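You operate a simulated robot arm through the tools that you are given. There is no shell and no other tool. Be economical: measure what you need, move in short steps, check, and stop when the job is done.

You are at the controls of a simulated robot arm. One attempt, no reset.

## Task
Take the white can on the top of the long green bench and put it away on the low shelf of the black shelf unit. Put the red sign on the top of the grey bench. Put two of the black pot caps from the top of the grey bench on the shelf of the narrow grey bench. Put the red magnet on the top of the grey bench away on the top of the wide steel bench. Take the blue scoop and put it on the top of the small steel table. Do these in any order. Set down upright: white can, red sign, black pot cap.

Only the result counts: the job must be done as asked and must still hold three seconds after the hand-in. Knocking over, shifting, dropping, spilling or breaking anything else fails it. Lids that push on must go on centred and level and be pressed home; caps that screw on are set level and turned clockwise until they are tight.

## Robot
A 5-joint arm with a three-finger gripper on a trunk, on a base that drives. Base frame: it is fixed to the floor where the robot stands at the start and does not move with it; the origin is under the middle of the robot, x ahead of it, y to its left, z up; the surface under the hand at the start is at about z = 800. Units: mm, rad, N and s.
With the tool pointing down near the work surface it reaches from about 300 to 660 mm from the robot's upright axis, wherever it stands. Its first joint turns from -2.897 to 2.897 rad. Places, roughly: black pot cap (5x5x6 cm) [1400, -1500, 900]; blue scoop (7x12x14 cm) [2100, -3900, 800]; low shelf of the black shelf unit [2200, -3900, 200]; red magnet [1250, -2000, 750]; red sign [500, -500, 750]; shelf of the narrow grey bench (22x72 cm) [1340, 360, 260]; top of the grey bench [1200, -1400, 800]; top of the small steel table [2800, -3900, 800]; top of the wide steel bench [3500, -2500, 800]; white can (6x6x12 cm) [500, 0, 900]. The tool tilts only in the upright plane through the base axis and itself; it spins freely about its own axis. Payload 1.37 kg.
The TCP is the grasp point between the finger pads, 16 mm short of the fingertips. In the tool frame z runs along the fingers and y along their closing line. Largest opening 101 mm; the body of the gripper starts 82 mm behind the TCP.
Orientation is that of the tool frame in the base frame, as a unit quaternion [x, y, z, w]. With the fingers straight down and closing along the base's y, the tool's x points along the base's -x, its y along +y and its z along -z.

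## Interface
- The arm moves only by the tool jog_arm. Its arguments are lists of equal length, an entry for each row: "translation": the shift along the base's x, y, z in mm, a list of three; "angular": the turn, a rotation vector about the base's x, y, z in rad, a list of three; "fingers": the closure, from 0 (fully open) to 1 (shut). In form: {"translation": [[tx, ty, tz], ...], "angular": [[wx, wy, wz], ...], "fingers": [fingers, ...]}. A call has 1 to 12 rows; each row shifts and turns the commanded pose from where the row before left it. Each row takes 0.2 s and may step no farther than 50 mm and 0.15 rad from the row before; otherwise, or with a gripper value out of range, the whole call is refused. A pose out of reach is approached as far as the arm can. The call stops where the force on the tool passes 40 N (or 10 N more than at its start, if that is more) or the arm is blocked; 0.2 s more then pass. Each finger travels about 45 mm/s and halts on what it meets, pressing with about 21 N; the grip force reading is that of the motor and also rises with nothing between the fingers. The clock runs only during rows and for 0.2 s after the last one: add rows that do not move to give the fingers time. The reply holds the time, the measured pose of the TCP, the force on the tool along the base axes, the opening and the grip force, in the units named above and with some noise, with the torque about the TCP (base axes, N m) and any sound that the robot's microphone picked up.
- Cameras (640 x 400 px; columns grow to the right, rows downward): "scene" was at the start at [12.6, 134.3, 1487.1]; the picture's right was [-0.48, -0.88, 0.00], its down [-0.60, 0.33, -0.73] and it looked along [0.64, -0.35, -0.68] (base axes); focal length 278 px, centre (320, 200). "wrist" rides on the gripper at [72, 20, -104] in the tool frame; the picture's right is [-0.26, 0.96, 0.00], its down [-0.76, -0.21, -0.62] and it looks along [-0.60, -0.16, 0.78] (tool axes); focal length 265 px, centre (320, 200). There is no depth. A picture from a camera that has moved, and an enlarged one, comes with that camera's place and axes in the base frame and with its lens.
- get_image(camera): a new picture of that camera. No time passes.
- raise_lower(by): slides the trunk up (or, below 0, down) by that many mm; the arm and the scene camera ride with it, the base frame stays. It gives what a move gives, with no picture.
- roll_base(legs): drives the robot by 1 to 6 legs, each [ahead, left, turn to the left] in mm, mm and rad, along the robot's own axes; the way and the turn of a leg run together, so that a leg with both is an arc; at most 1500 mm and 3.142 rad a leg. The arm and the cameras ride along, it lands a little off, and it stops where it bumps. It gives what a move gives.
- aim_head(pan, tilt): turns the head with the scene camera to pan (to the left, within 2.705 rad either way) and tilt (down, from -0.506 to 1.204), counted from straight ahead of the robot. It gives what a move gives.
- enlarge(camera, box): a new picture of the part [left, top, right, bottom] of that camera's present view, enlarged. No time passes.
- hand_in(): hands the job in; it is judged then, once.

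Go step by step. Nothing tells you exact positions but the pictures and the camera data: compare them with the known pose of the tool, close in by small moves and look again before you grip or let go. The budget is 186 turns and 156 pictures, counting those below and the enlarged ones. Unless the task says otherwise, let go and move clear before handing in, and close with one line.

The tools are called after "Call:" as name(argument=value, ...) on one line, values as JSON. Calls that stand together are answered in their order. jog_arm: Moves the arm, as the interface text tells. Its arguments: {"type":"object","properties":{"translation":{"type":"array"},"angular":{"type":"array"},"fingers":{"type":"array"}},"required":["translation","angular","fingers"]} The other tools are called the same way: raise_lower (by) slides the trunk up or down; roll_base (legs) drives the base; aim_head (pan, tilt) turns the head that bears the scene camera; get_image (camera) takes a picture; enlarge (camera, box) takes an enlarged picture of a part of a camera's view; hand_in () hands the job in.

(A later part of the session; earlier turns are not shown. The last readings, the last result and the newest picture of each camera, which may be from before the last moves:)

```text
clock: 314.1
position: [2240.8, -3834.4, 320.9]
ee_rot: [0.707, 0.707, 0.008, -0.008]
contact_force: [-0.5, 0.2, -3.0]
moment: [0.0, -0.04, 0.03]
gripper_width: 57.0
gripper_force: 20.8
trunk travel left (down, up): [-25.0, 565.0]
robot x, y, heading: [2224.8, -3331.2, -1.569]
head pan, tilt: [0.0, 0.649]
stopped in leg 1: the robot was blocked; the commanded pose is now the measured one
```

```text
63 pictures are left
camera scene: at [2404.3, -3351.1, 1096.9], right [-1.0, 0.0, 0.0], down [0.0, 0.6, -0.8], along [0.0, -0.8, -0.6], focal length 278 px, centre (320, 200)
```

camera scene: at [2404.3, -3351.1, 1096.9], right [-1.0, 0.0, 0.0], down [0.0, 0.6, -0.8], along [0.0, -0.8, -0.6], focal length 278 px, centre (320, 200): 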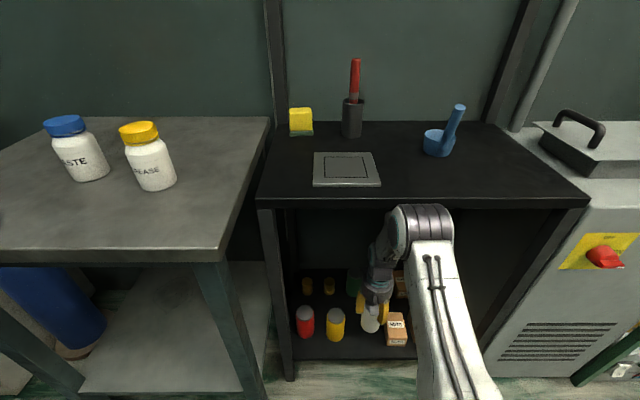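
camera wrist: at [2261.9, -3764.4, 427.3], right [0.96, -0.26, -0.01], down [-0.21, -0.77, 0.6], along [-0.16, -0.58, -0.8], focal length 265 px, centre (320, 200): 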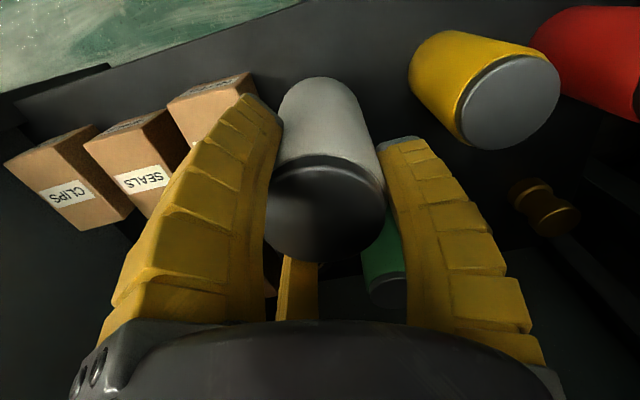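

The forearm or elbow touched the unit's top edge and the base stopped; nothing looks disturbed. I'll back off and lower the arm further in front of the shelf, so the elbow passes well below the top.

Call:
roll_base(legs=[[-110, 0, 0]])

Call:
raise_lower(by=-24)

Call:
jog_arm(translation=[[0, -13, 0], [0, 0, -20], [0, 0, -20], [0, 0, -20], [0, 0, -20], [0, 0, -20]], angular=[[-0.0226, 0, 0], [0, 0, 0], [0, 0, 0], [0, 0, 0], [0, 0, 0], [0, 0, 0]], fingers=[1, 1, 1, 1, 1, 1])

Call:
get_image(camera="scene")

```text
clock: 315.3
position: [2241.7, -3730.0, 314.8]
ee_rot: [0.707, 0.707, 0.009, -0.01]
contact_force: [0.2, 0.3, -4.2]
moment: [0.02, 0.03, -0.01]
gripper_width: 56.9
gripper_force: 21.1
trunk travel left (down, up): [-25.0, 565.0]
robot x, y, heading: [2227.4, -3219.5, -1.576]
head pan, tilt: [0.0, 0.649]
```

```text
clock: 316.0
position: [2240.9, -3729.6, 291.8]
ee_rot: [0.707, 0.707, 0.011, -0.011]
contact_force: [0.2, 1.3, -2.0]
moment: [-0.03, -0.01, -0.03]
gripper_width: 56.9
gripper_force: 20.7
trunk travel left (down, up): [-1.0, 589.0]
robot x, y, heading: [2229.6, -3226.1, -1.581]
head pan, tilt: [0.0, 0.649]
```

```text
clock: 317.4
position: [2242.0, -3747.7, 203.2]
ee_rot: [0.707, 0.707, -0.001, 0.002]
contact_force: [-0.6, 8.6, 25.0]
moment: [-0.06, -0.53, 0.14]
gripper_width: 62.9
gripper_force: 20.8
trunk travel left (down, up): [-1.0, 589.0]
robot x, y, heading: [2228.8, -3224.9, -1.575]
head pan, tilt: [0.0, 0.649]
stopped in row 6: the force on the tool passed its limit at 82 N (the readings are from after the stop); the commanded pose is now the measured one
```

```text
62 pictures are left
camera scene: at [2404.6, -3251.1, 1071.8], right [-1.0, 0.0, 0.0], down [0.0, 0.6, -0.8], along [0.0, -0.8, -0.6], focal length 278 px, centre (320, 200)
```

scene: 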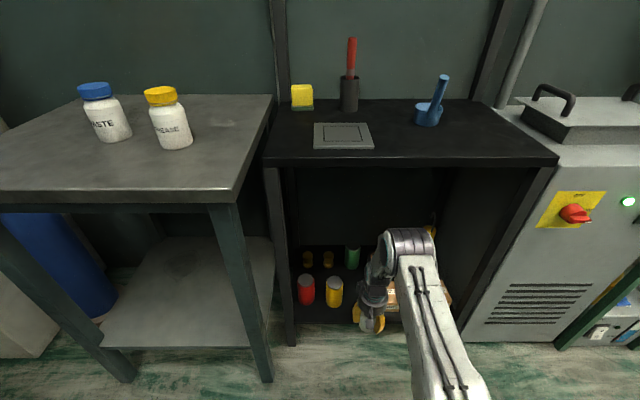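

The can's bottom touched the shelf's front edge, so the edge is at about y −3780, z about 115. I'll raise a bit and inspect the can in the grip.

Call:
jog_arm(translation=[[0, 0, 15], [0, 0, 15], [0, 0, 0]], angular=[[0, 0, 0], [0, 0, 0], [0, 0, 0]], fingers=[1, 1, 1])

Call:
get_image(camera="wrist")

Call:
enlarge(camera="scene", box=[280, 220, 460, 370])

```text
clock: 318.2
position: [2240.9, -3747.6, 228.8]
ee_rot: [0.708, 0.706, -0.001, 0.0]
contact_force: [-0.1, 0.1, -3.8]
moment: [0.02, 0.0, -0.04]
gripper_width: 60.9
gripper_force: 20.4
trunk travel left (down, up): [-1.0, 589.0]
robot x, y, heading: [2226.4, -3226.6, -1.574]
head pan, tilt: [0.0, 0.649]
```

```text
61 pictures are left
camera wrist: at [2261.4, -3675.1, 334.8], right [0.96, -0.27, 0.0], down [-0.21, -0.75, 0.62], along [-0.16, -0.6, -0.78], focal length 265 px, centre (320, 200)
```

wrist: 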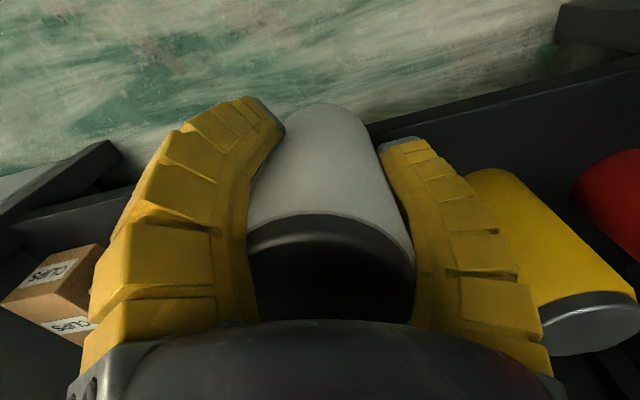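

```text
2.67 times, centred on (370, 295) of scene
camera zoom: at [2404.8, -3253.3, 1071.7], right [-1.0, 0.0, 0.0], down [0.0, 0.6, -0.8], along [0.0, -0.8, -0.6], focal length 743 px, centre (187, -53)
```

zoom: 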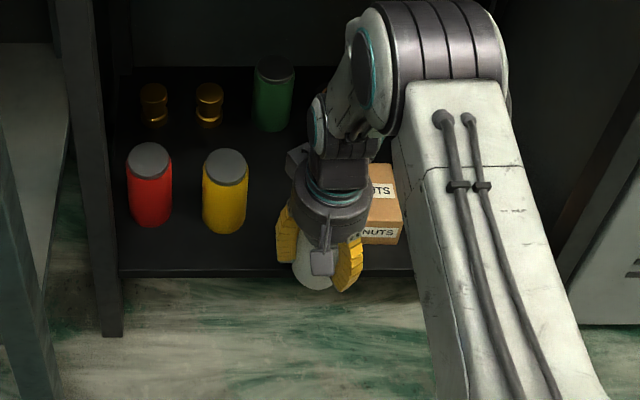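

The can was pushed up about 30 mm in the grip but is still parallel to it. That puts the shelf at about z 145 with its edge at y about −3780. With the arm low now, I'll drive in 84 mm.

Call:
roll_base(legs=[[84, 3, 0]])

Call:
get_image(camera="wrist")

Call:
enlarge(camera="scene", box=[270, 230, 470, 390])

```text
clock: 319.3
position: [2243.1, -3831.5, 231.0]
ee_rot: [0.708, 0.706, 0.0, 0.0]
contact_force: [0.0, -1.2, -2.6]
moment: [-0.03, 0.01, 0.0]
gripper_width: 61.0
gripper_force: 21.3
trunk travel left (down, up): [-1.0, 589.0]
robot x, y, heading: [2232.0, -3308.0, -1.581]
head pan, tilt: [0.0, 0.649]
```

```text
59 pictures are left
camera wrist: at [2264.1, -3759.0, 335.0], right [0.96, -0.27, 0.0], down [-0.21, -0.75, 0.62], along [-0.17, -0.6, -0.78], focal length 265 px, centre (320, 200)
```

wrist: 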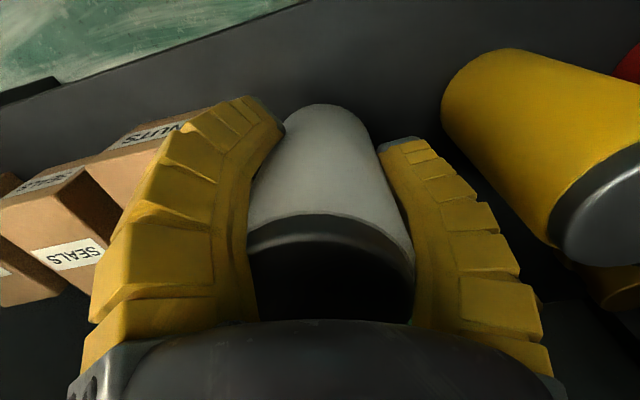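

```text
2.50 times, centred on (370, 310) of scene
camera zoom: at [2407.5, -3337.1, 1071.7], right [-1.0, 0.0, 0.0], down [0.0, 0.6, -0.8], along [0.0, -0.8, -0.6], focal length 696 px, centre (195, -75)
```

zoom: 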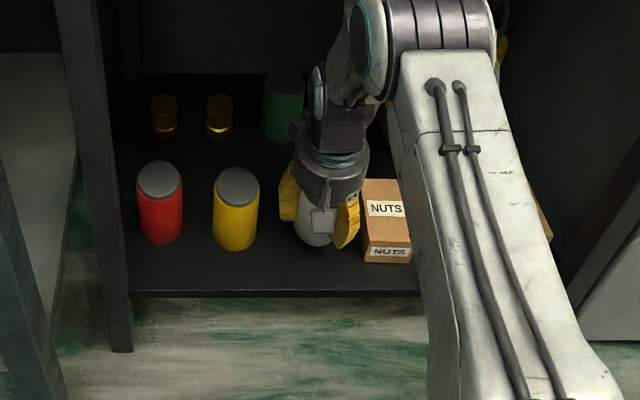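

Inside cleanly. I'll lower in small steps.

Call:
jog_arm(translation=[[0, 0, -5], [0, 0, -5], [0, 0, -4], [0, 0, 0]], angular=[[0, 0, 0], [0, 0, 0], [0, 0, 0], [0, 0, 0]], fingers=[1, 1, 1, 1])

Call:
jog_arm(translation=[[0, 0, -3], [0, 0, -2], [0, 0, 0]], angular=[[0, 0, 0], [0, 0, 0], [0, 0, 0]], fingers=[1, 1, 1])

```text
clock: 320.3
position: [2243.4, -3832.7, 215.5]
ee_rot: [0.708, 0.707, -0.001, 0.0]
contact_force: [0.5, 0.2, -2.7]
moment: [0.01, -0.02, 0.01]
gripper_width: 61.1
gripper_force: 21.0
trunk travel left (down, up): [-1.0, 589.0]
robot x, y, heading: [2231.2, -3307.6, -1.57]
head pan, tilt: [0.0, 0.649]
```

```text
clock: 321.1
position: [2244.6, -3832.1, 211.9]
ee_rot: [0.708, 0.706, -0.001, 0.001]
contact_force: [-0.7, 0.3, -3.3]
moment: [0.0, -0.01, 0.01]
gripper_width: 60.7
gripper_force: 21.5
trunk travel left (down, up): [-1.0, 589.0]
robot x, y, heading: [2232.8, -3306.3, -1.575]
head pan, tilt: [0.0, 0.649]
```

Call:
jog_arm(translation=[[0, 0, -2], [0, 0, -2], [0, 0, 0]], angular=[[0, 0, 0], [0, 0, 0], [0, 0, 0]], fingers=[1, 1, 1])

Call:
jog_arm(translation=[[0, 0, -2], [0, 0, -2], [0, 0, 0]], angular=[[0, 0, 0], [0, 0, 0], [0, 0, 0]], fingers=[1, 1, 1])

Call:
enlarge(camera="scene", box=[330, 280, 430, 350])

```text
clock: 321.9
position: [2245.3, -3830.9, 207.8]
ee_rot: [0.707, 0.707, -0.001, 0.002]
contact_force: [0.9, 3.2, 6.7]
moment: [0.33, -0.1, -0.03]
gripper_width: 61.0
gripper_force: 21.5
trunk travel left (down, up): [-1.0, 589.0]
robot x, y, heading: [2232.3, -3303.1, -1.571]
head pan, tilt: [0.0, 0.649]
```

```text
clock: 322.7
position: [2243.5, -3834.3, 204.6]
ee_rot: [0.708, 0.706, -0.003, 0.003]
contact_force: [0.1, -3.6, 19.5]
moment: [0.43, 0.0, -0.03]
gripper_width: 60.8
gripper_force: 20.9
trunk travel left (down, up): [-1.0, 589.0]
robot x, y, heading: [2230.7, -3307.4, -1.575]
head pan, tilt: [0.0, 0.649]
```

```text
5.71 times, centred on (380, 315) of scene
camera zoom: at [2407.5, -3335.8, 1071.9], right [-1.0, 0.0, 0.0], down [0.0, 0.6, -0.8], along [0.0, -0.8, -0.6], focal length 1592 px, centre (-23, -457)
```

zoom: 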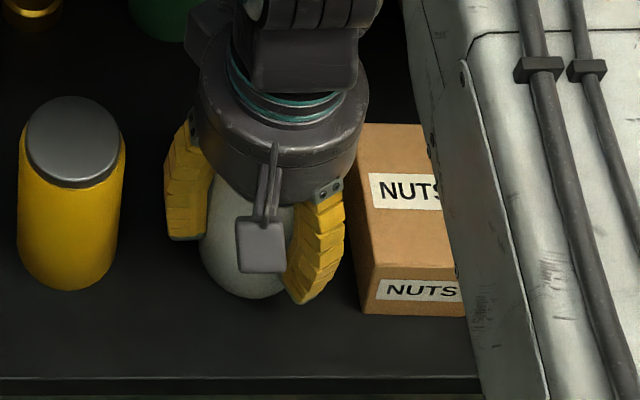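

The can is resting on the shelf, tilted only about 3° in the grip, so it will settle flat. I'll relieve the pressure and open slowly.

Call:
jog_arm(translation=[[0, 0, 2], [0, 0, 0], [0, 0, 0], [0, 0, 0], [0, 0, 0]], angular=[[0, 0, 0], [0, 0, 0], [0, 0, 0], [0, 0, 0], [0, 0, 0]], fingers=[1, 0.5, 0.35, 0.25, 0.2])

Call:
get_image(camera="wrist")

Call:
enlarge(camera="scene", box=[330, 280, 430, 350])

```text
clock: 323.9
position: [2243.5, -3831.3, 204.5]
ee_rot: [0.707, 0.707, -0.001, 0.001]
contact_force: [0.3, -1.2, 1.2]
moment: [0.04, -0.06, 0.01]
gripper_width: 83.4
gripper_force: 2.1
trunk travel left (down, up): [-1.0, 589.0]
robot x, y, heading: [2231.9, -3309.3, -1.577]
head pan, tilt: [0.0, 0.649]
```

```text
56 pictures are left
camera wrist: at [2264.0, -3759.0, 309.7], right [0.96, -0.27, 0.0], down [-0.21, -0.76, 0.62], along [-0.17, -0.6, -0.78], focal length 265 px, centre (320, 200)
```

wrist: 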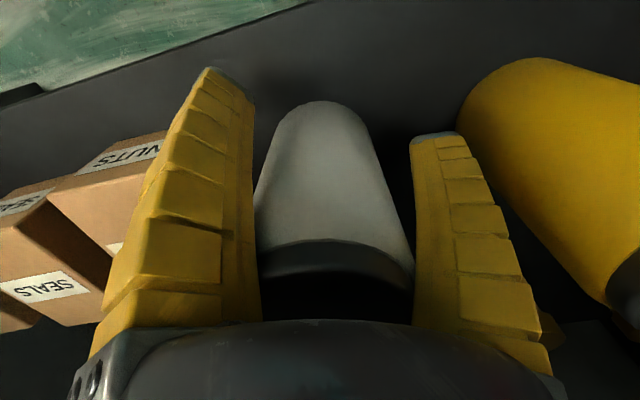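

```text
5.71 times, centred on (380, 315) of scene
camera zoom: at [2407.5, -3336.9, 1071.7], right [-1.0, 0.0, 0.0], down [0.0, 0.6, -0.8], along [0.0, -0.8, -0.6], focal length 1592 px, centre (-23, -457)
```

zoom: 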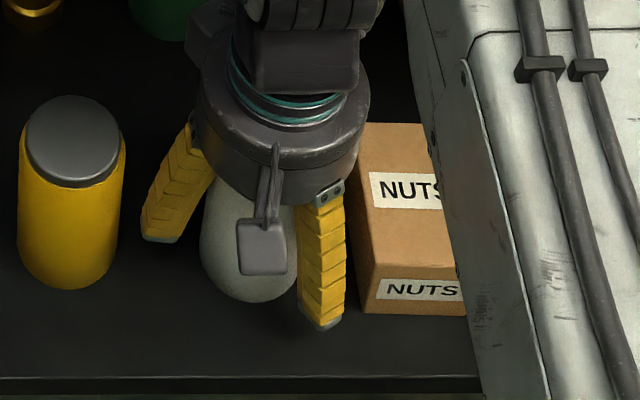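

The can is free and upright. I'll raise the gripper straight up carefully, keeping the opening limited near the jar.

Call:
jog_arm(translation=[[0, 0, 10], [0, 0, 15], [0, 0, 15], [0, 0, 15], [0, 0, 15], [0, 0, 10], [0, 0, 8]], angular=[[0, 0, 0], [0, 0, 0], [0, 0, 0], [0, 0, 0], [0, 0, 0], [0, 0, 0], [0, 0, 0]], fingers=[0.2, 0.2, 0.2, 0.2, 0.2, 0.2, 0.2])

Call:
get_image(camera="wrist")

Call:
get_image(camera="scene")

```text
clock: 325.5
position: [2243.6, -3830.6, 292.0]
ee_rot: [0.708, 0.706, -0.001, 0.001]
contact_force: [-0.1, -0.5, -0.5]
moment: [0.03, 0.01, 0.02]
gripper_width: 82.8
gripper_force: 1.3
trunk travel left (down, up): [-1.0, 589.0]
robot x, y, heading: [2233.4, -3307.9, -1.578]
head pan, tilt: [0.0, 0.649]
```

```text
54 pictures are left
camera wrist: at [2264.2, -3758.5, 397.7], right [0.96, -0.27, 0.0], down [-0.21, -0.76, 0.62], along [-0.17, -0.6, -0.78], focal length 265 px, centre (320, 200)
```

wrist: 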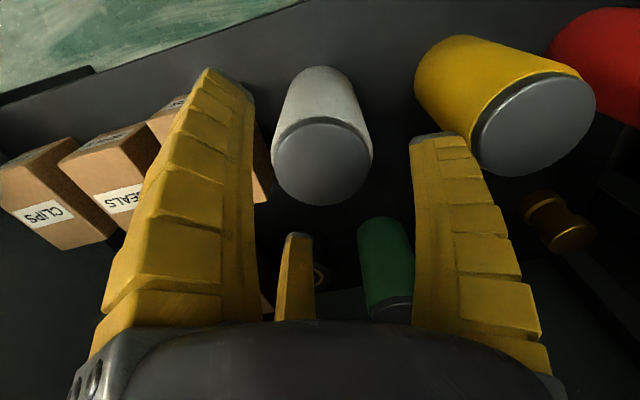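

```text
53 pictures are left
camera scene: at [2407.5, -3337.0, 1071.7], right [-1.0, 0.0, 0.0], down [0.0, 0.6, -0.8], along [0.0, -0.8, -0.6], focal length 278 px, centre (320, 200)
```

scene: 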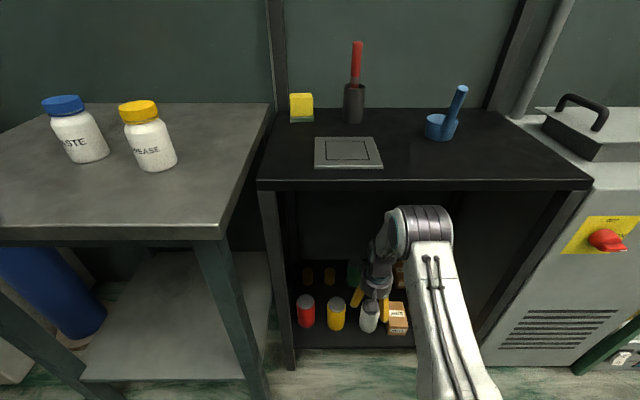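

The can stands upright with its top at about 266. I'll raise a bit more for margin and then back out.

Call:
jog_arm(translation=[[0, 0, 8], [0, 0, 7], [0, 0, 0]], angular=[[0, 0, 0], [0, 0, 0], [0, 0, 0]], fingers=[0.2, 0.2, 0.2])

Call:
roll_base(legs=[[-300, 0, 0]])

Call:
raise_lower(by=400)

Call:
jog_arm(translation=[[0, 0, 45], [0, 0, 45], [0, 0, 45], [0, 0, 45], [0, 0, 45], [0, 0, 45], [0, 0, 45], [0, 0, 45], [0, 0, 45]], angular=[[0, 0, 0], [0, 0, 0], [0, 0, 0], [0, 0, 0], [0, 0, 0], [0, 0, 0], [0, 0, 0], [0, 0, 0], [0, 0, 0]], fingers=[0, 0, 0, 0, 0, 0, 0, 0, 0])

Call:
get_image(camera="scene")

```text
clock: 326.3
position: [2243.8, -3832.0, 308.1]
ee_rot: [0.708, 0.706, 0.0, 0.001]
contact_force: [0.7, -0.3, -0.2]
moment: [0.0, 0.0, -0.02]
gripper_width: 82.9
gripper_force: 1.3
trunk travel left (down, up): [-1.0, 589.0]
robot x, y, heading: [2232.7, -3308.3, -1.575]
head pan, tilt: [0.0, 0.649]
```

```text
clock: 328.3
position: [2244.9, -3530.8, 308.1]
ee_rot: [0.707, 0.707, -0.001, 0.001]
contact_force: [-0.4, -0.2, -0.4]
moment: [0.02, -0.01, 0.01]
gripper_width: 82.9
gripper_force: 1.8
trunk travel left (down, up): [-1.0, 589.0]
robot x, y, heading: [2228.5, -3005.0, -1.575]
head pan, tilt: [0.0, 0.649]
```

```text
clock: 332.2
position: [2245.8, -3530.9, 707.8]
ee_rot: [0.707, 0.708, -0.001, 0.001]
contact_force: [0.3, -0.6, -0.2]
moment: [-0.01, 0.0, -0.02]
gripper_width: 82.7
gripper_force: 1.2
trunk travel left (down, up): [-401.0, 189.0]
robot x, y, heading: [2233.7, -3010.9, -1.572]
head pan, tilt: [0.0, 0.649]
```

```text
clock: 334.2
position: [2245.6, -3530.5, 1113.8]
ee_rot: [0.707, 0.708, -0.001, 0.001]
contact_force: [-0.5, 0.8, 0.2]
moment: [0.01, 0.0, 0.02]
gripper_width: 100.6
gripper_force: 0.1
trunk travel left (down, up): [-401.0, 189.0]
robot x, y, heading: [2234.8, -3008.8, -1.577]
head pan, tilt: [0.0, 0.649]
```

```text
52 pictures are left
camera scene: at [2408.3, -3036.4, 1471.7], right [-1.0, 0.0, 0.0], down [0.0, 0.6, -0.8], along [0.0, -0.8, -0.6], focal length 278 px, centre (320, 200)
```

scene: 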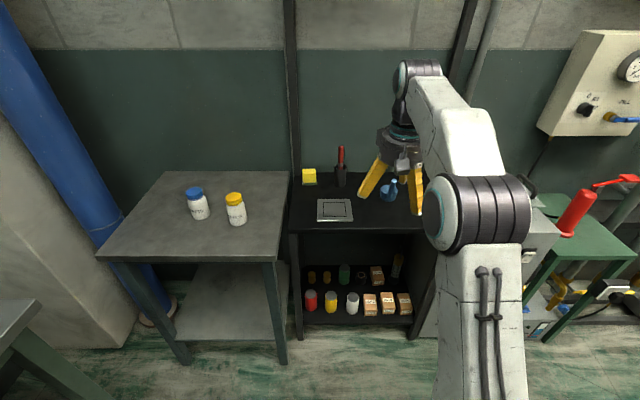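

The can stands in the front row of the low shelf. Next is the blue scoop on the unit's top, near [2134, -3941]. I'll move the hand over for a closer wrist view.

Call:
roll_base(legs=[[270, -100, 0]])

Call:
get_image(camera="wrist")

Call:
get_image(camera="scene")

```text
clock: 336.1
position: [2145.8, -3801.9, 1112.9]
ee_rot: [0.707, 0.708, 0.0, 0.001]
contact_force: [-0.4, 0.2, -0.4]
moment: [0.02, 0.01, 0.03]
gripper_width: 100.5
gripper_force: 0.1
trunk travel left (down, up): [-401.0, 189.0]
robot x, y, heading: [2131.8, -3277.1, -1.57]
head pan, tilt: [0.0, 0.649]
```

```text
51 pictures are left
camera wrist: at [2166.0, -3729.1, 1217.3], right [0.96, -0.26, 0.0], down [-0.21, -0.76, 0.62], along [-0.16, -0.6, -0.78], focal length 265 px, centre (320, 200)
```

wrist: 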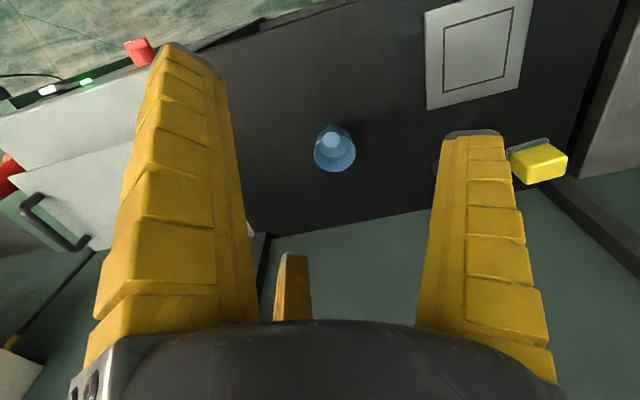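

```text
50 pictures are left
camera scene: at [2308.2, -3307.2, 1471.8], right [-1.0, 0.0, 0.0], down [0.0, 0.6, -0.8], along [0.0, -0.8, -0.6], focal length 278 px, centre (320, 200)
```

scene: 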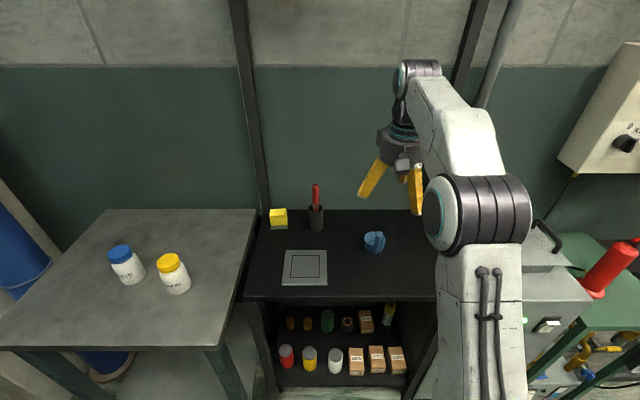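

Call:
enlarge(camera="wrist", box=[290, 100, 380, 190])

Call:
enlarge(camera="scene", box=[340, 210, 420, 270])

```text
4.44 times, centred on (335, 145) of wrist
camera zoom: at [2166.0, -3729.1, 1217.3], right [0.96, -0.26, 0.0], down [-0.21, -0.76, 0.62], along [-0.16, -0.6, -0.78], focal length 1180 px, centre (253, 444)
```

zoom: 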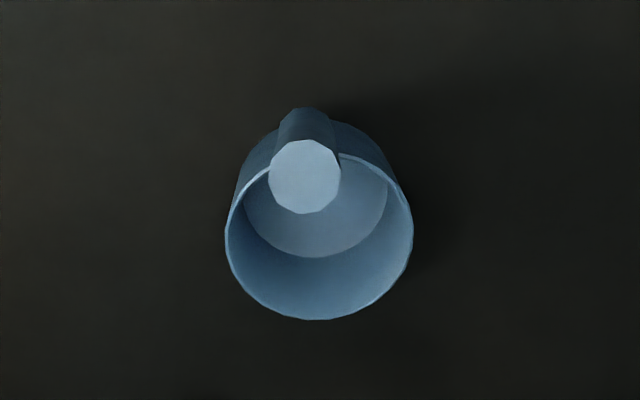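

```text
6.67 times, centred on (380, 240) of scene
camera zoom: at [2308.2, -3307.2, 1471.8], right [-1.0, 0.0, 0.0], down [0.0, 0.6, -0.8], along [0.0, -0.8, -0.6], focal length 1857 px, centre (-80, -67)
```

zoom: 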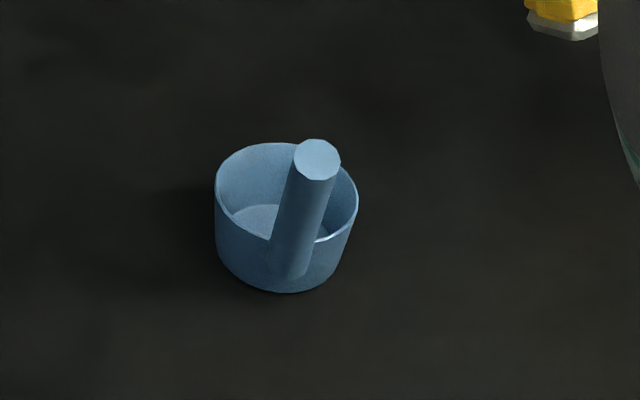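

The scoop's round handle leans about 13° towards me, with its top at about [2144, -3865, 935]; the cup rim is at z about 860. I'll tilt the tool to match and hover along the handle axis.

Call:
jog_arm(translation=[[0, -12, -20], [-1, -12, -25], [-1, -12, -30], [0, -11, -25]], angular=[[-0.055, 0, 0], [-0.055, 0, 0], [-0.055, 0, 0], [-0.055, 0, 0]], fingers=[0.2, 0.3, 0.3, 0.3])

Call:
get_image(camera="wrist")

Call:
enlarge(camera="scene", box=[320, 150, 440, 270])

```text
clock: 337.1
position: [2144.2, -3848.4, 1012.3]
ee_rot: [0.702, 0.704, -0.077, 0.08]
contact_force: [0.8, -0.1, -0.4]
moment: [0.04, -0.02, 0.0]
gripper_width: 73.7
gripper_force: 2.1
trunk travel left (down, up): [-401.0, 189.0]
robot x, y, heading: [2134.0, -3278.9, -1.572]
head pan, tilt: [0.0, 0.649]
```

```text
47 pictures are left
camera wrist: at [2163.8, -3754.7, 1098.7], right [0.96, -0.26, 0.06], down [-0.21, -0.6, 0.77], along [-0.16, -0.76, -0.63], focal length 265 px, centre (320, 200)
```

wrist: 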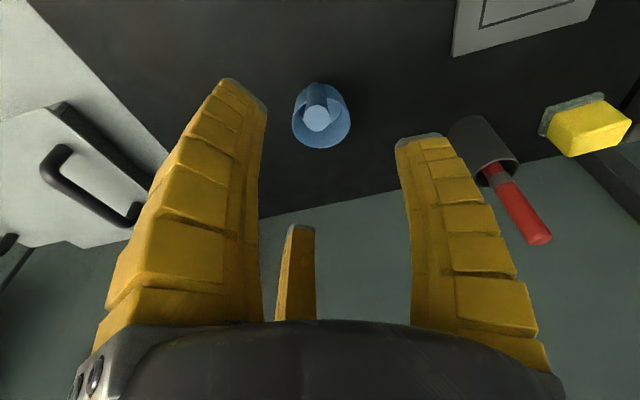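

```text
3.33 times, centred on (380, 210) of scene
camera zoom: at [2308.4, -3306.9, 1471.8], right [-1.0, 0.0, 0.0], down [0.0, 0.6, -0.8], along [0.0, -0.8, -0.6], focal length 928 px, centre (120, 167)
```

zoom: 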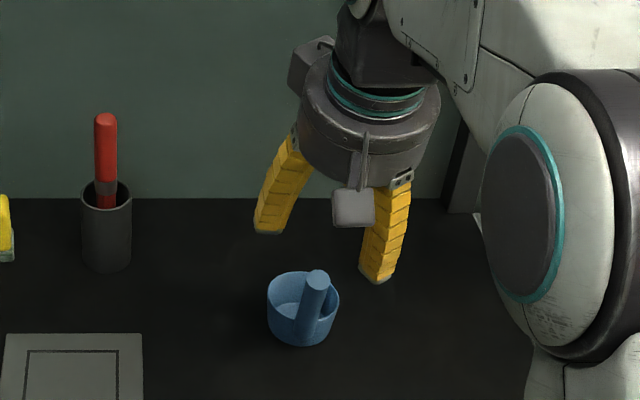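

The handle lines up with the tool axis within about 3 mm. I'll advance along it and close.

Call:
jog_arm(translation=[[0, -4, -20], [0, -5, -22], [0, -5, -22], [0, -4, -20], [0, -4, -20]], angular=[[0, 0, 0], [0, 0, 0], [0, 0, 0], [0, 0, 0], [0, 0, 0]], fingers=[0.3, 0.3, 0.3, 0.3, 0.3])

Call:
jog_arm(translation=[[0, 0, 0], [0, 0, 0], [0, 0, 0], [0, 0, 0], [0, 0, 0], [0, 0, 0], [0, 0, 0]], angular=[[0, 0, 0], [0, 0, 0], [0, 0, 0], [0, 0, 0], [0, 0, 0], [0, 0, 0], [0, 0, 0]], fingers=[1, 1, 1, 1, 1, 1, 1])

Call:
get_image(camera="wrist")

Call:
enlarge(camera="scene", box=[320, 150, 440, 270])

```text
clock: 338.4
position: [2142.9, -3870.5, 909.1]
ee_rot: [0.702, 0.703, -0.077, 0.079]
contact_force: [0.4, 0.5, -0.2]
moment: [-0.02, -0.03, -0.04]
gripper_width: 73.7
gripper_force: 2.4
trunk travel left (down, up): [-401.0, 189.0]
robot x, y, heading: [2133.6, -3276.5, -1.571]
head pan, tilt: [0.0, 0.649]
```

```text
clock: 339.9
position: [2144.0, -3869.5, 908.7]
ee_rot: [0.702, 0.703, -0.079, 0.08]
contact_force: [0.5, 1.2, 4.5]
moment: [-0.06, 0.01, 0.01]
gripper_width: 15.6
gripper_force: 21.1
trunk travel left (down, up): [-401.0, 189.0]
robot x, y, heading: [2130.6, -3277.8, -1.569]
head pan, tilt: [0.0, 0.649]
```

```text
45 pictures are left
camera wrist: at [2163.3, -3776.3, 995.7], right [0.96, -0.26, 0.06], down [-0.21, -0.6, 0.77], along [-0.16, -0.76, -0.63], focal length 265 px, centre (320, 200)
```

wrist: 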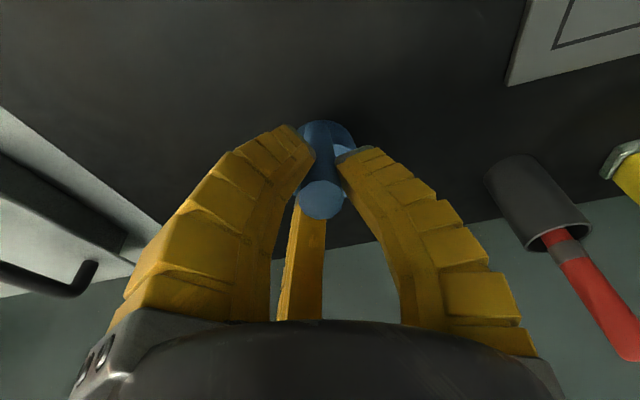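

```text
3.33 times, centred on (380, 210) of scene
camera zoom: at [2308.3, -3306.1, 1471.8], right [-1.0, 0.0, 0.0], down [0.0, 0.6, -0.8], along [0.0, -0.8, -0.6], focal length 928 px, centre (120, 167)
```

zoom: 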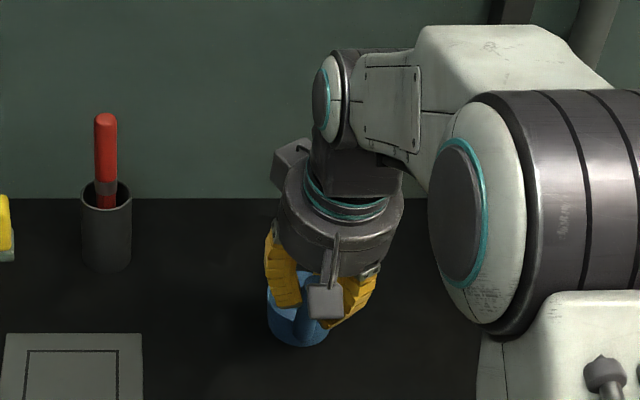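

The handle is gripped at 15.6 mm. I'll lift slowly and check.

Call:
jog_arm(translation=[[0, 0, 4], [0, 0, 6], [0, 0, 10], [0, 0, 15], [0, 0, 15], [0, 0, 20], [0, 0, 20], [0, 0, 20], [0, 0, 0]], angular=[[0, 0, 0], [0, 0, 0], [0, 0, 0], [0, 0, 0], [0, 0, 0], [0, 0, 0], [0, 0, 0], [0, 0, 0], [0, 0, 0]], fingers=[1, 1, 1, 1, 1, 1, 1, 1, 1])

Call:
get_image(camera="scene")

Call:
get_image(camera="wrist")

```text
clock: 341.9
position: [2143.2, -3871.2, 1019.9]
ee_rot: [0.702, 0.703, -0.077, 0.08]
contact_force: [-0.2, -0.5, -0.4]
moment: [0.03, -0.03, -0.03]
gripper_width: 14.0
gripper_force: 21.1
trunk travel left (down, up): [-401.0, 189.0]
robot x, y, heading: [2135.0, -3276.9, -1.571]
head pan, tilt: [0.0, 0.649]
```

```text
43 pictures are left
camera scene: at [2308.4, -3306.8, 1471.7], right [-1.0, 0.0, 0.0], down [0.0, 0.6, -0.8], along [0.0, -0.8, -0.6], focal length 278 px, centre (320, 200)
```

scene: 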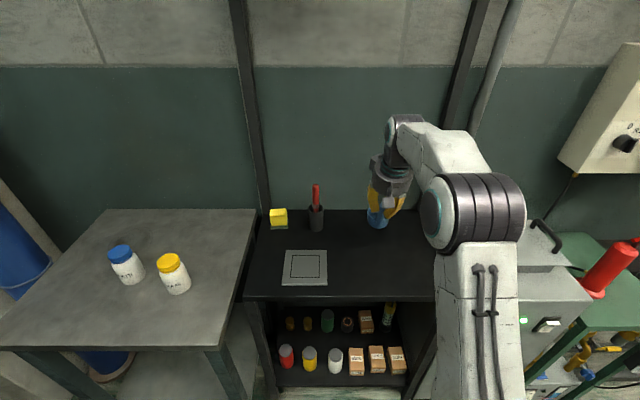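

```text
42 pictures are left
camera wrist: at [2163.8, -3777.1, 1105.6], right [0.96, -0.26, 0.06], down [-0.21, -0.6, 0.77], along [-0.16, -0.76, -0.63], focal length 265 px, centre (320, 200)
```

wrist: 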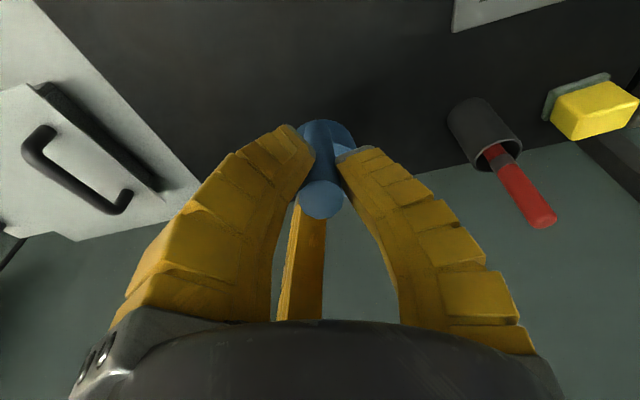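

The scoop is held firmly. I'll raise it more, back off, strafe to the small table and come in again.

Call:
jog_arm(translation=[[0, 0, 30], [0, 0, 30], [0, 0, 20]], angular=[[0, 0, 0], [0, 0, 0], [0, 0, 0]], fingers=[1, 1, 1])

Call:
roll_base(legs=[[-250, 0, 0], [0, 472, 0], [225, 0, 0]])

Call:
get_image(camera="scene")

Call:
get_image(camera="wrist")

```text
clock: 342.8
position: [2143.0, -3870.4, 1099.1]
ee_rot: [0.702, 0.703, -0.076, 0.079]
contact_force: [-0.6, -0.7, -1.5]
moment: [0.05, 0.01, -0.04]
gripper_width: 14.3
gripper_force: 21.5
trunk travel left (down, up): [-401.0, 189.0]
robot x, y, heading: [2134.0, -3279.1, -1.572]
head pan, tilt: [0.0, 0.649]
```

```text
clock: 348.3
position: [2622.8, -3842.7, 1097.5]
ee_rot: [0.7, 0.706, -0.076, 0.079]
contact_force: [0.1, -0.6, -1.6]
moment: [0.04, 0.01, 0.0]
gripper_width: 14.4
gripper_force: 21.1
trunk travel left (down, up): [-401.0, 189.0]
robot x, y, heading: [2608.0, -3253.4, -1.567]
head pan, tilt: [0.0, 0.649]
```

```text
41 pictures are left
camera scene: at [2786.1, -3280.0, 1471.7], right [-1.0, -0.01, 0.0], down [0.0, 0.6, -0.8], along [0.0, -0.8, -0.61], focal length 278 px, centre (320, 200)
```

scene: 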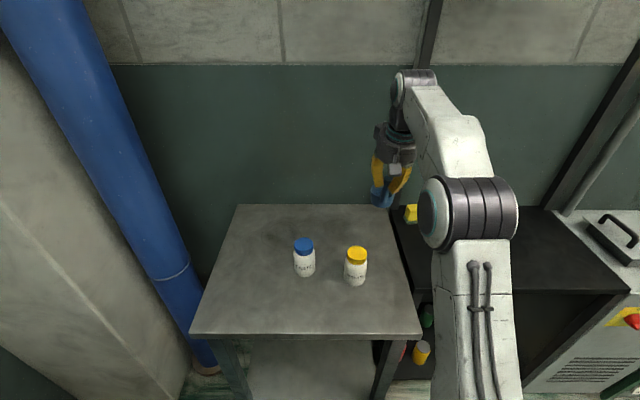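

```text
40 pictures are left
camera wrist: at [2643.3, -3750.8, 1184.9], right [0.97, -0.25, 0.06], down [-0.21, -0.6, 0.77], along [-0.16, -0.76, -0.63], focal length 265 px, centre (320, 200)
```

wrist: 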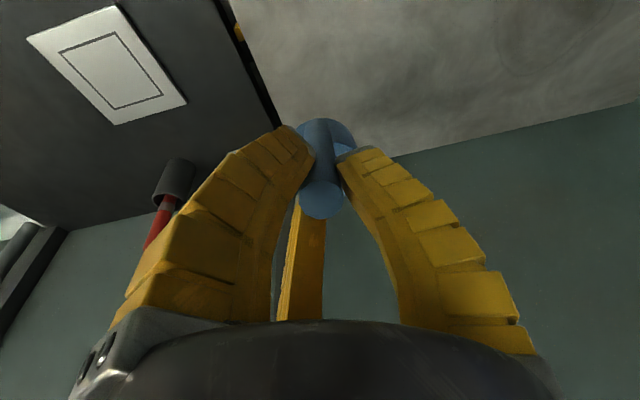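

I'll shift a little further in from the table edge and lower to just above the surface.

Call:
jog_arm(translation=[[11, -11, -10], [11, -11, -20], [0, 0, -25], [0, 0, -25], [0, 0, -25], [0, 0, -20], [0, 0, -15]], angular=[[0, 0, 0], [0, 0, 0], [0, 0, 0], [0, 0, 0], [0, 0, 0], [0, 0, 0], [0, 0, 0]], fingers=[1, 1, 1, 1, 1, 1, 1])

Call:
enlarge(camera="scene", box=[310, 180, 440, 300])

```text
clock: 349.9
position: [2646.1, -3866.6, 958.5]
ee_rot: [0.7, 0.705, -0.073, 0.083]
contact_force: [0.6, 0.0, -0.3]
moment: [0.03, -0.02, -0.05]
gripper_width: 13.9
gripper_force: 21.1
trunk travel left (down, up): [-401.0, 189.0]
robot x, y, heading: [2610.8, -3252.7, -1.565]
head pan, tilt: [0.0, 0.649]
```

```text
3.33 times, centred on (375, 240) of scene
camera zoom: at [2786.1, -3279.5, 1471.8], right [-1.0, -0.01, 0.0], down [0.0, 0.6, -0.8], along [0.0, -0.8, -0.6], focal length 928 px, centre (137, 67)
```

zoom: 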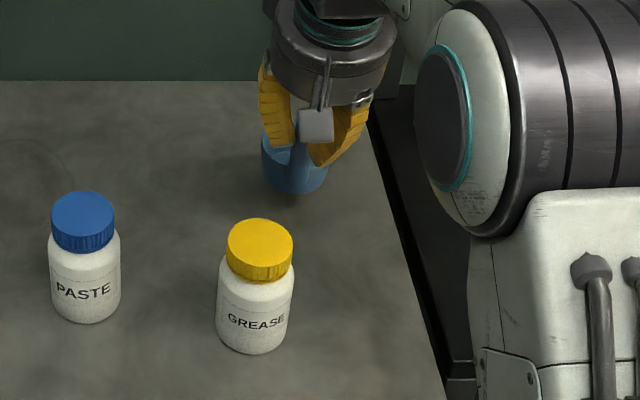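

Call:
jog_arm(translation=[[0, 0, -6], [0, 0, -6], [0, 0, -5], [0, 0, -4], [0, 0, 0]], angular=[[0, 0, 0], [0, 0, 0], [0, 0, 0], [0, 0, 0], [0, 0, 0]], fingers=[1, 1, 1, 1, 1])

Call:
jog_arm(translation=[[0, 0, -3], [0, 0, -3], [0, 0, 0]], angular=[[0, 0, 0], [0, 0, 0], [0, 0, 0]], fingers=[1, 1, 1])

Call:
enlarge(camera="scene", box=[340, 180, 420, 260])

```text
clock: 351.1
position: [2645.4, -3865.8, 938.0]
ee_rot: [0.7, 0.705, -0.074, 0.082]
contact_force: [0.5, 0.4, -1.8]
moment: [0.04, 0.05, 0.02]
gripper_width: 14.1
gripper_force: 21.2
trunk travel left (down, up): [-401.0, 189.0]
robot x, y, heading: [2605.6, -3254.3, -1.568]
head pan, tilt: [0.0, 0.649]
```

```text
clock: 351.9
position: [2644.7, -3865.6, 931.6]
ee_rot: [0.7, 0.706, -0.074, 0.083]
contact_force: [-0.3, 0.5, -1.8]
moment: [0.03, -0.02, 0.01]
gripper_width: 14.0
gripper_force: 21.0
trunk travel left (down, up): [-401.0, 189.0]
robot x, y, heading: [2609.4, -3252.0, -1.562]
head pan, tilt: [0.0, 0.649]
```

```text
5.00 times, centred on (380, 220) of scene
camera zoom: at [2786.1, -3279.4, 1471.7], right [-1.0, -0.01, 0.0], down [0.0, 0.6, -0.8], along [0.0, -0.8, -0.6], focal length 1393 px, centre (20, 100)
```

zoom: 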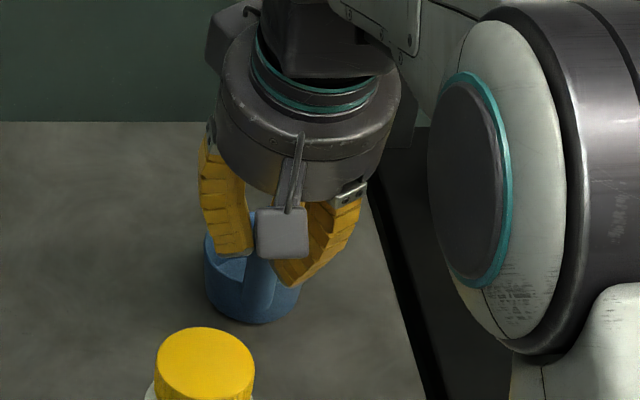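

Call:
jog_arm(translation=[[0, 0, -3], [0, 0, -3], [0, 0, 0]], angular=[[0, 0, 0], [0, 0, 0], [0, 0, 0]], fingers=[1, 1, 1])

Call:
jog_arm(translation=[[0, 0, -2], [0, 0, -2], [0, 0, 0]], angular=[[0, 0, 0], [0, 0, 0], [0, 0, 0]], fingers=[1, 1, 1])

```text
clock: 352.7
position: [2645.5, -3865.5, 927.2]
ee_rot: [0.7, 0.705, -0.076, 0.084]
contact_force: [1.1, 2.5, 14.6]
moment: [-0.24, -0.07, 0.07]
gripper_width: 20.2
gripper_force: 20.9
trunk travel left (down, up): [-401.0, 189.0]
robot x, y, heading: [2608.6, -3253.0, -1.563]
head pan, tilt: [0.0, 0.649]
```

```text
clock: 353.5
position: [2646.3, -3863.7, 923.5]
ee_rot: [0.7, 0.705, -0.075, 0.085]
contact_force: [1.7, 5.7, 19.4]
moment: [-0.12, -0.05, 0.03]
gripper_width: 23.8
gripper_force: 20.9
trunk travel left (down, up): [-401.0, 189.0]
robot x, y, heading: [2611.5, -3254.4, -1.565]
head pan, tilt: [0.0, 0.649]
```

Contact. I'll relieve the pressure and open.

Call:
jog_arm(translation=[[0, 0, 2], [0, 0, 1], [0, 0, 0], [0, 0, 0], [0, 0, 0]], angular=[[0, 0, 0], [0, 0, 0], [0, 0, 0], [0, 0, 0], [0, 0, 0]], fingers=[1, 0.75, 0.6, 0.5, 0.45])

Call:
jog_arm(translation=[[0, 3, 15], [0, 4, 18], [0, 5, 22], [0, 5, 22], [0, 0, 30], [0, 0, 30]], angular=[[0, 0, 0], [0, 0, 0], [0, 0, 0], [0, 0, 0], [0, 0, 0], [0, 0, 0]], fingers=[0.4, 0.4, 0.4, 0.4, 0.4, 0.4])

Call:
get_image(camera="scene")

```text
clock: 354.7
position: [2644.6, -3865.7, 924.5]
ee_rot: [0.7, 0.705, -0.074, 0.083]
contact_force: [-0.9, -0.6, 0.6]
moment: [0.03, -0.01, -0.01]
gripper_width: 59.4
gripper_force: 2.5
trunk travel left (down, up): [-401.0, 189.0]
robot x, y, heading: [2608.8, -3252.1, -1.565]
head pan, tilt: [0.0, 0.649]
```

```text
clock: 356.1
position: [2644.8, -3847.5, 1061.5]
ee_rot: [0.7, 0.706, -0.073, 0.083]
contact_force: [-0.1, 0.0, 0.8]
moment: [-0.02, 0.02, -0.04]
gripper_width: 64.0
gripper_force: 2.9
trunk travel left (down, up): [-401.0, 189.0]
robot x, y, heading: [2609.2, -3252.5, -1.566]
head pan, tilt: [0.0, 0.649]
```

```text
37 pictures are left
camera scene: at [2786.0, -3279.2, 1471.7], right [-1.0, -0.01, 0.0], down [0.0, 0.6, -0.8], along [0.0, -0.8, -0.6], focal length 278 px, centre (320, 200)
```

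scene: 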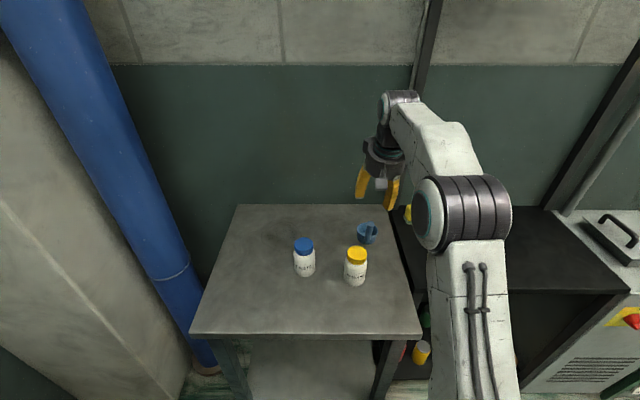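

The scoop stands on the small table. Next is the magnet, near [1260, -2066] on the grey bench. I'll straighten the tool and drive there.

Call:
jog_arm(translation=[[0, 15, 20], [0, 15, 20], [0, 15, 10], [0, 15, 0]], angular=[[0.056, 0, 0], [0.056, 0, 0], [0.056, 0, 0], [0.055, 0, 0]], fingers=[0.2, 0, 0, 0])

Call:
roll_base(legs=[[-400, 0, 0], [0, 0, -1.575], [0, -790, 0], [780, 0, 0]])

Call:
get_image(camera="scene")

Call:
get_image(camera="wrist")

```text
clock: 357.1
position: [2646.9, -3788.3, 1112.2]
ee_rot: [0.704, 0.71, 0.0, 0.0]
contact_force: [0.0, -0.4, -0.4]
moment: [0.02, 0.02, 0.01]
gripper_width: 100.5
gripper_force: 0.0
trunk travel left (down, up): [-401.0, 189.0]
robot x, y, heading: [2611.8, -3249.4, -1.566]
head pan, tilt: [0.0, 0.649]
```

```text
clock: 371.1
position: [1281.5, -2133.8, 1111.7]
ee_rot: [1.0, 0.018, 0.001, 0.0]
contact_force: [-0.1, 0.7, 0.0]
moment: [0.02, -0.03, -0.03]
gripper_width: 100.5
gripper_force: 0.0
trunk travel left (down, up): [-401.0, 189.0]
robot x, y, heading: [1818.0, -2085.0, -3.109]
head pan, tilt: [0.0, 0.649]
```

```text
36 pictures are left
camera scene: at [1794.8, -2261.2, 1471.7], right [-0.03, 1.0, 0.0], down [0.6, 0.02, -0.8], along [-0.8, -0.03, -0.6], focal length 278 px, centre (320, 200)
```

scene: 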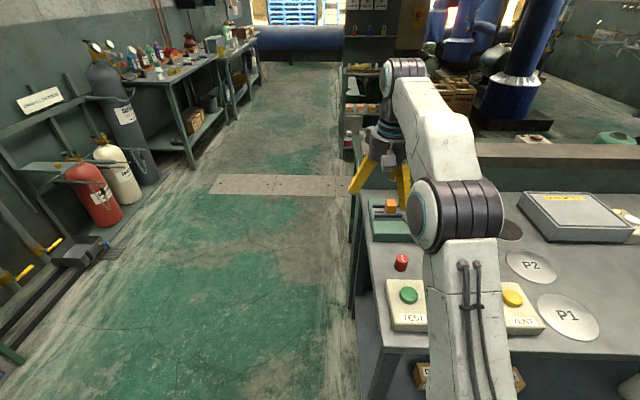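

```text
35 pictures are left
camera wrist: at [1353.9, -2151.1, 1216.4], right [-0.23, -0.97, 0.0], down [-0.76, 0.18, 0.62], along [-0.6, 0.14, -0.78], focal length 265 px, centre (320, 200)
```

wrist: 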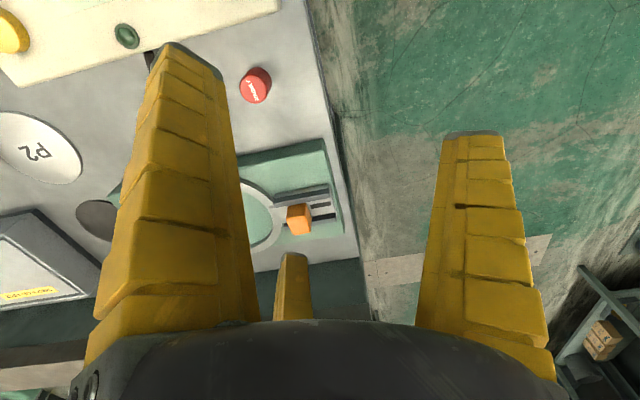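

The magnet, a red cylinder, is near [1286, -2060] with its top at about 883. I'll enlarge to see its size.

Call:
enlarge(camera="wrist", box=[215, 45, 295, 125])

Call:
enlarge(camera="scene", box=[370, 230, 440, 290])

```text
5.00 times, centred on (255, 85) of wrist
camera zoom: at [1353.9, -2151.1, 1216.4], right [-0.23, -0.97, 0.0], down [-0.76, 0.18, 0.62], along [-0.6, 0.14, -0.78], focal length 1327 px, centre (645, 775)
```

zoom: 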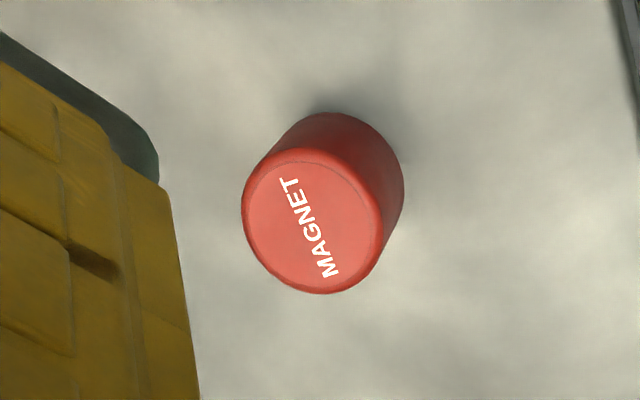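

```text
6.67 times, centred on (405, 260) of scene
camera zoom: at [1794.8, -2261.2, 1471.7], right [-0.03, 1.0, 0.0], down [0.6, 0.02, -0.8], along [-0.8, -0.03, -0.6], focal length 1857 px, centre (-247, -200)
```

zoom: 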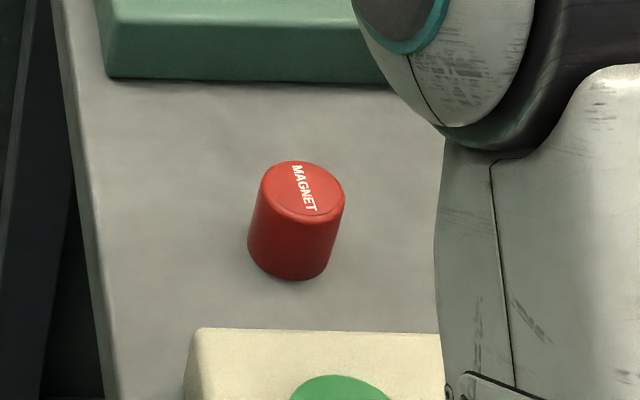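

The magnet is about 33 mm across, centred at [1284, -2058], and the "0 bar" box edge is at x about 1339. I'll move above with a moderate opening.

Call:
jog_arm(translation=[[1, 25, -10], [1, 25, -20], [1, 26, -30], [0, 0, -40], [0, 0, -40]], angular=[[0, 0, 0], [0, 0, 0], [0, 0, 0], [0, 0, 0], [0, 0, 0]], fingers=[0.4, 0.4, 0.4, 0.4, 0.4])

Call:
get_image(camera="wrist")

```text
clock: 372.3
position: [1282.7, -2058.5, 970.8]
ee_rot: [1.0, 0.018, -0.001, 0.0]
contact_force: [-0.4, 0.5, -0.1]
moment: [0.0, -0.01, -0.03]
gripper_width: 63.9
gripper_force: 2.1
trunk travel left (down, up): [-401.0, 189.0]
robot x, y, heading: [1816.9, -2084.0, -3.107]
head pan, tilt: [0.0, 0.649]
```

```text
32 pictures are left
camera wrist: at [1356.5, -2074.9, 1076.3], right [-0.23, -0.97, 0.0], down [-0.76, 0.18, 0.62], along [-0.6, 0.14, -0.78], focal length 265 px, centre (320, 200)
```

wrist: 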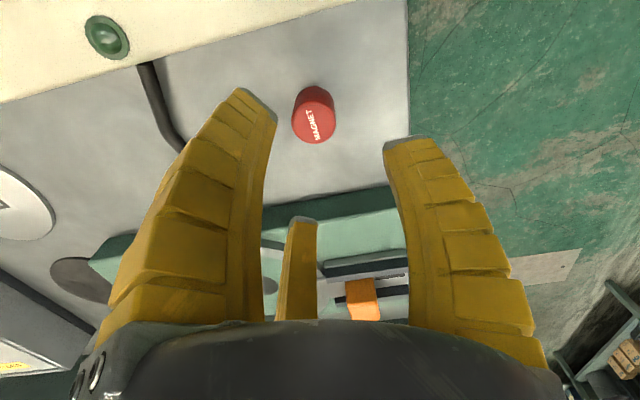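

Call:
jog_arm(translation=[[0, 4, -20], [0, 0, -25], [0, 0, -25], [0, 0, -18], [0, 0, -13]], angular=[[0, 0, 0], [0, 0, 0], [0, 0, 0], [0, 0, 0], [0, 0, 0]], fingers=[0.42, 0.42, 0.42, 0.42, 0.42])

Call:
jog_arm(translation=[[0, 0, 0], [0, 0, 0], [0, 0, 0], [0, 0, 0], [0, 0, 0]], angular=[[0, 0, 0], [0, 0, 0], [0, 0, 0], [0, 0, 0], [0, 0, 0]], fingers=[1, 1, 1, 1, 1])

Call:
get_image(camera="wrist")

```text
clock: 373.5
position: [1283.4, -2055.0, 870.2]
ee_rot: [1.0, 0.018, 0.0, 0.001]
contact_force: [-0.4, 0.8, -0.2]
moment: [0.01, 0.02, 0.0]
gripper_width: 62.0
gripper_force: 2.7
trunk travel left (down, up): [-401.0, 189.0]
robot x, y, heading: [1813.0, -2082.1, -3.113]
head pan, tilt: [0.0, 0.649]
```

```text
clock: 374.7
position: [1283.1, -2053.7, 870.9]
ee_rot: [1.0, 0.018, -0.001, -0.001]
contact_force: [-1.5, -0.3, 4.1]
moment: [-0.11, 0.0, -0.06]
gripper_width: 28.5
gripper_force: 21.0
trunk travel left (down, up): [-401.0, 189.0]
robot x, y, heading: [1818.7, -2084.9, -3.113]
head pan, tilt: [0.0, 0.649]
```

```text
31 pictures are left
camera wrist: at [1357.1, -2071.3, 976.0], right [-0.23, -0.97, 0.0], down [-0.76, 0.18, 0.62], along [-0.6, 0.14, -0.78], focal length 265 px, centre (320, 200)
```

wrist: 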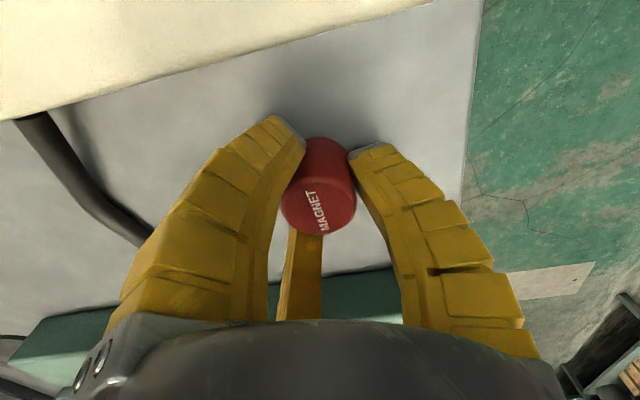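

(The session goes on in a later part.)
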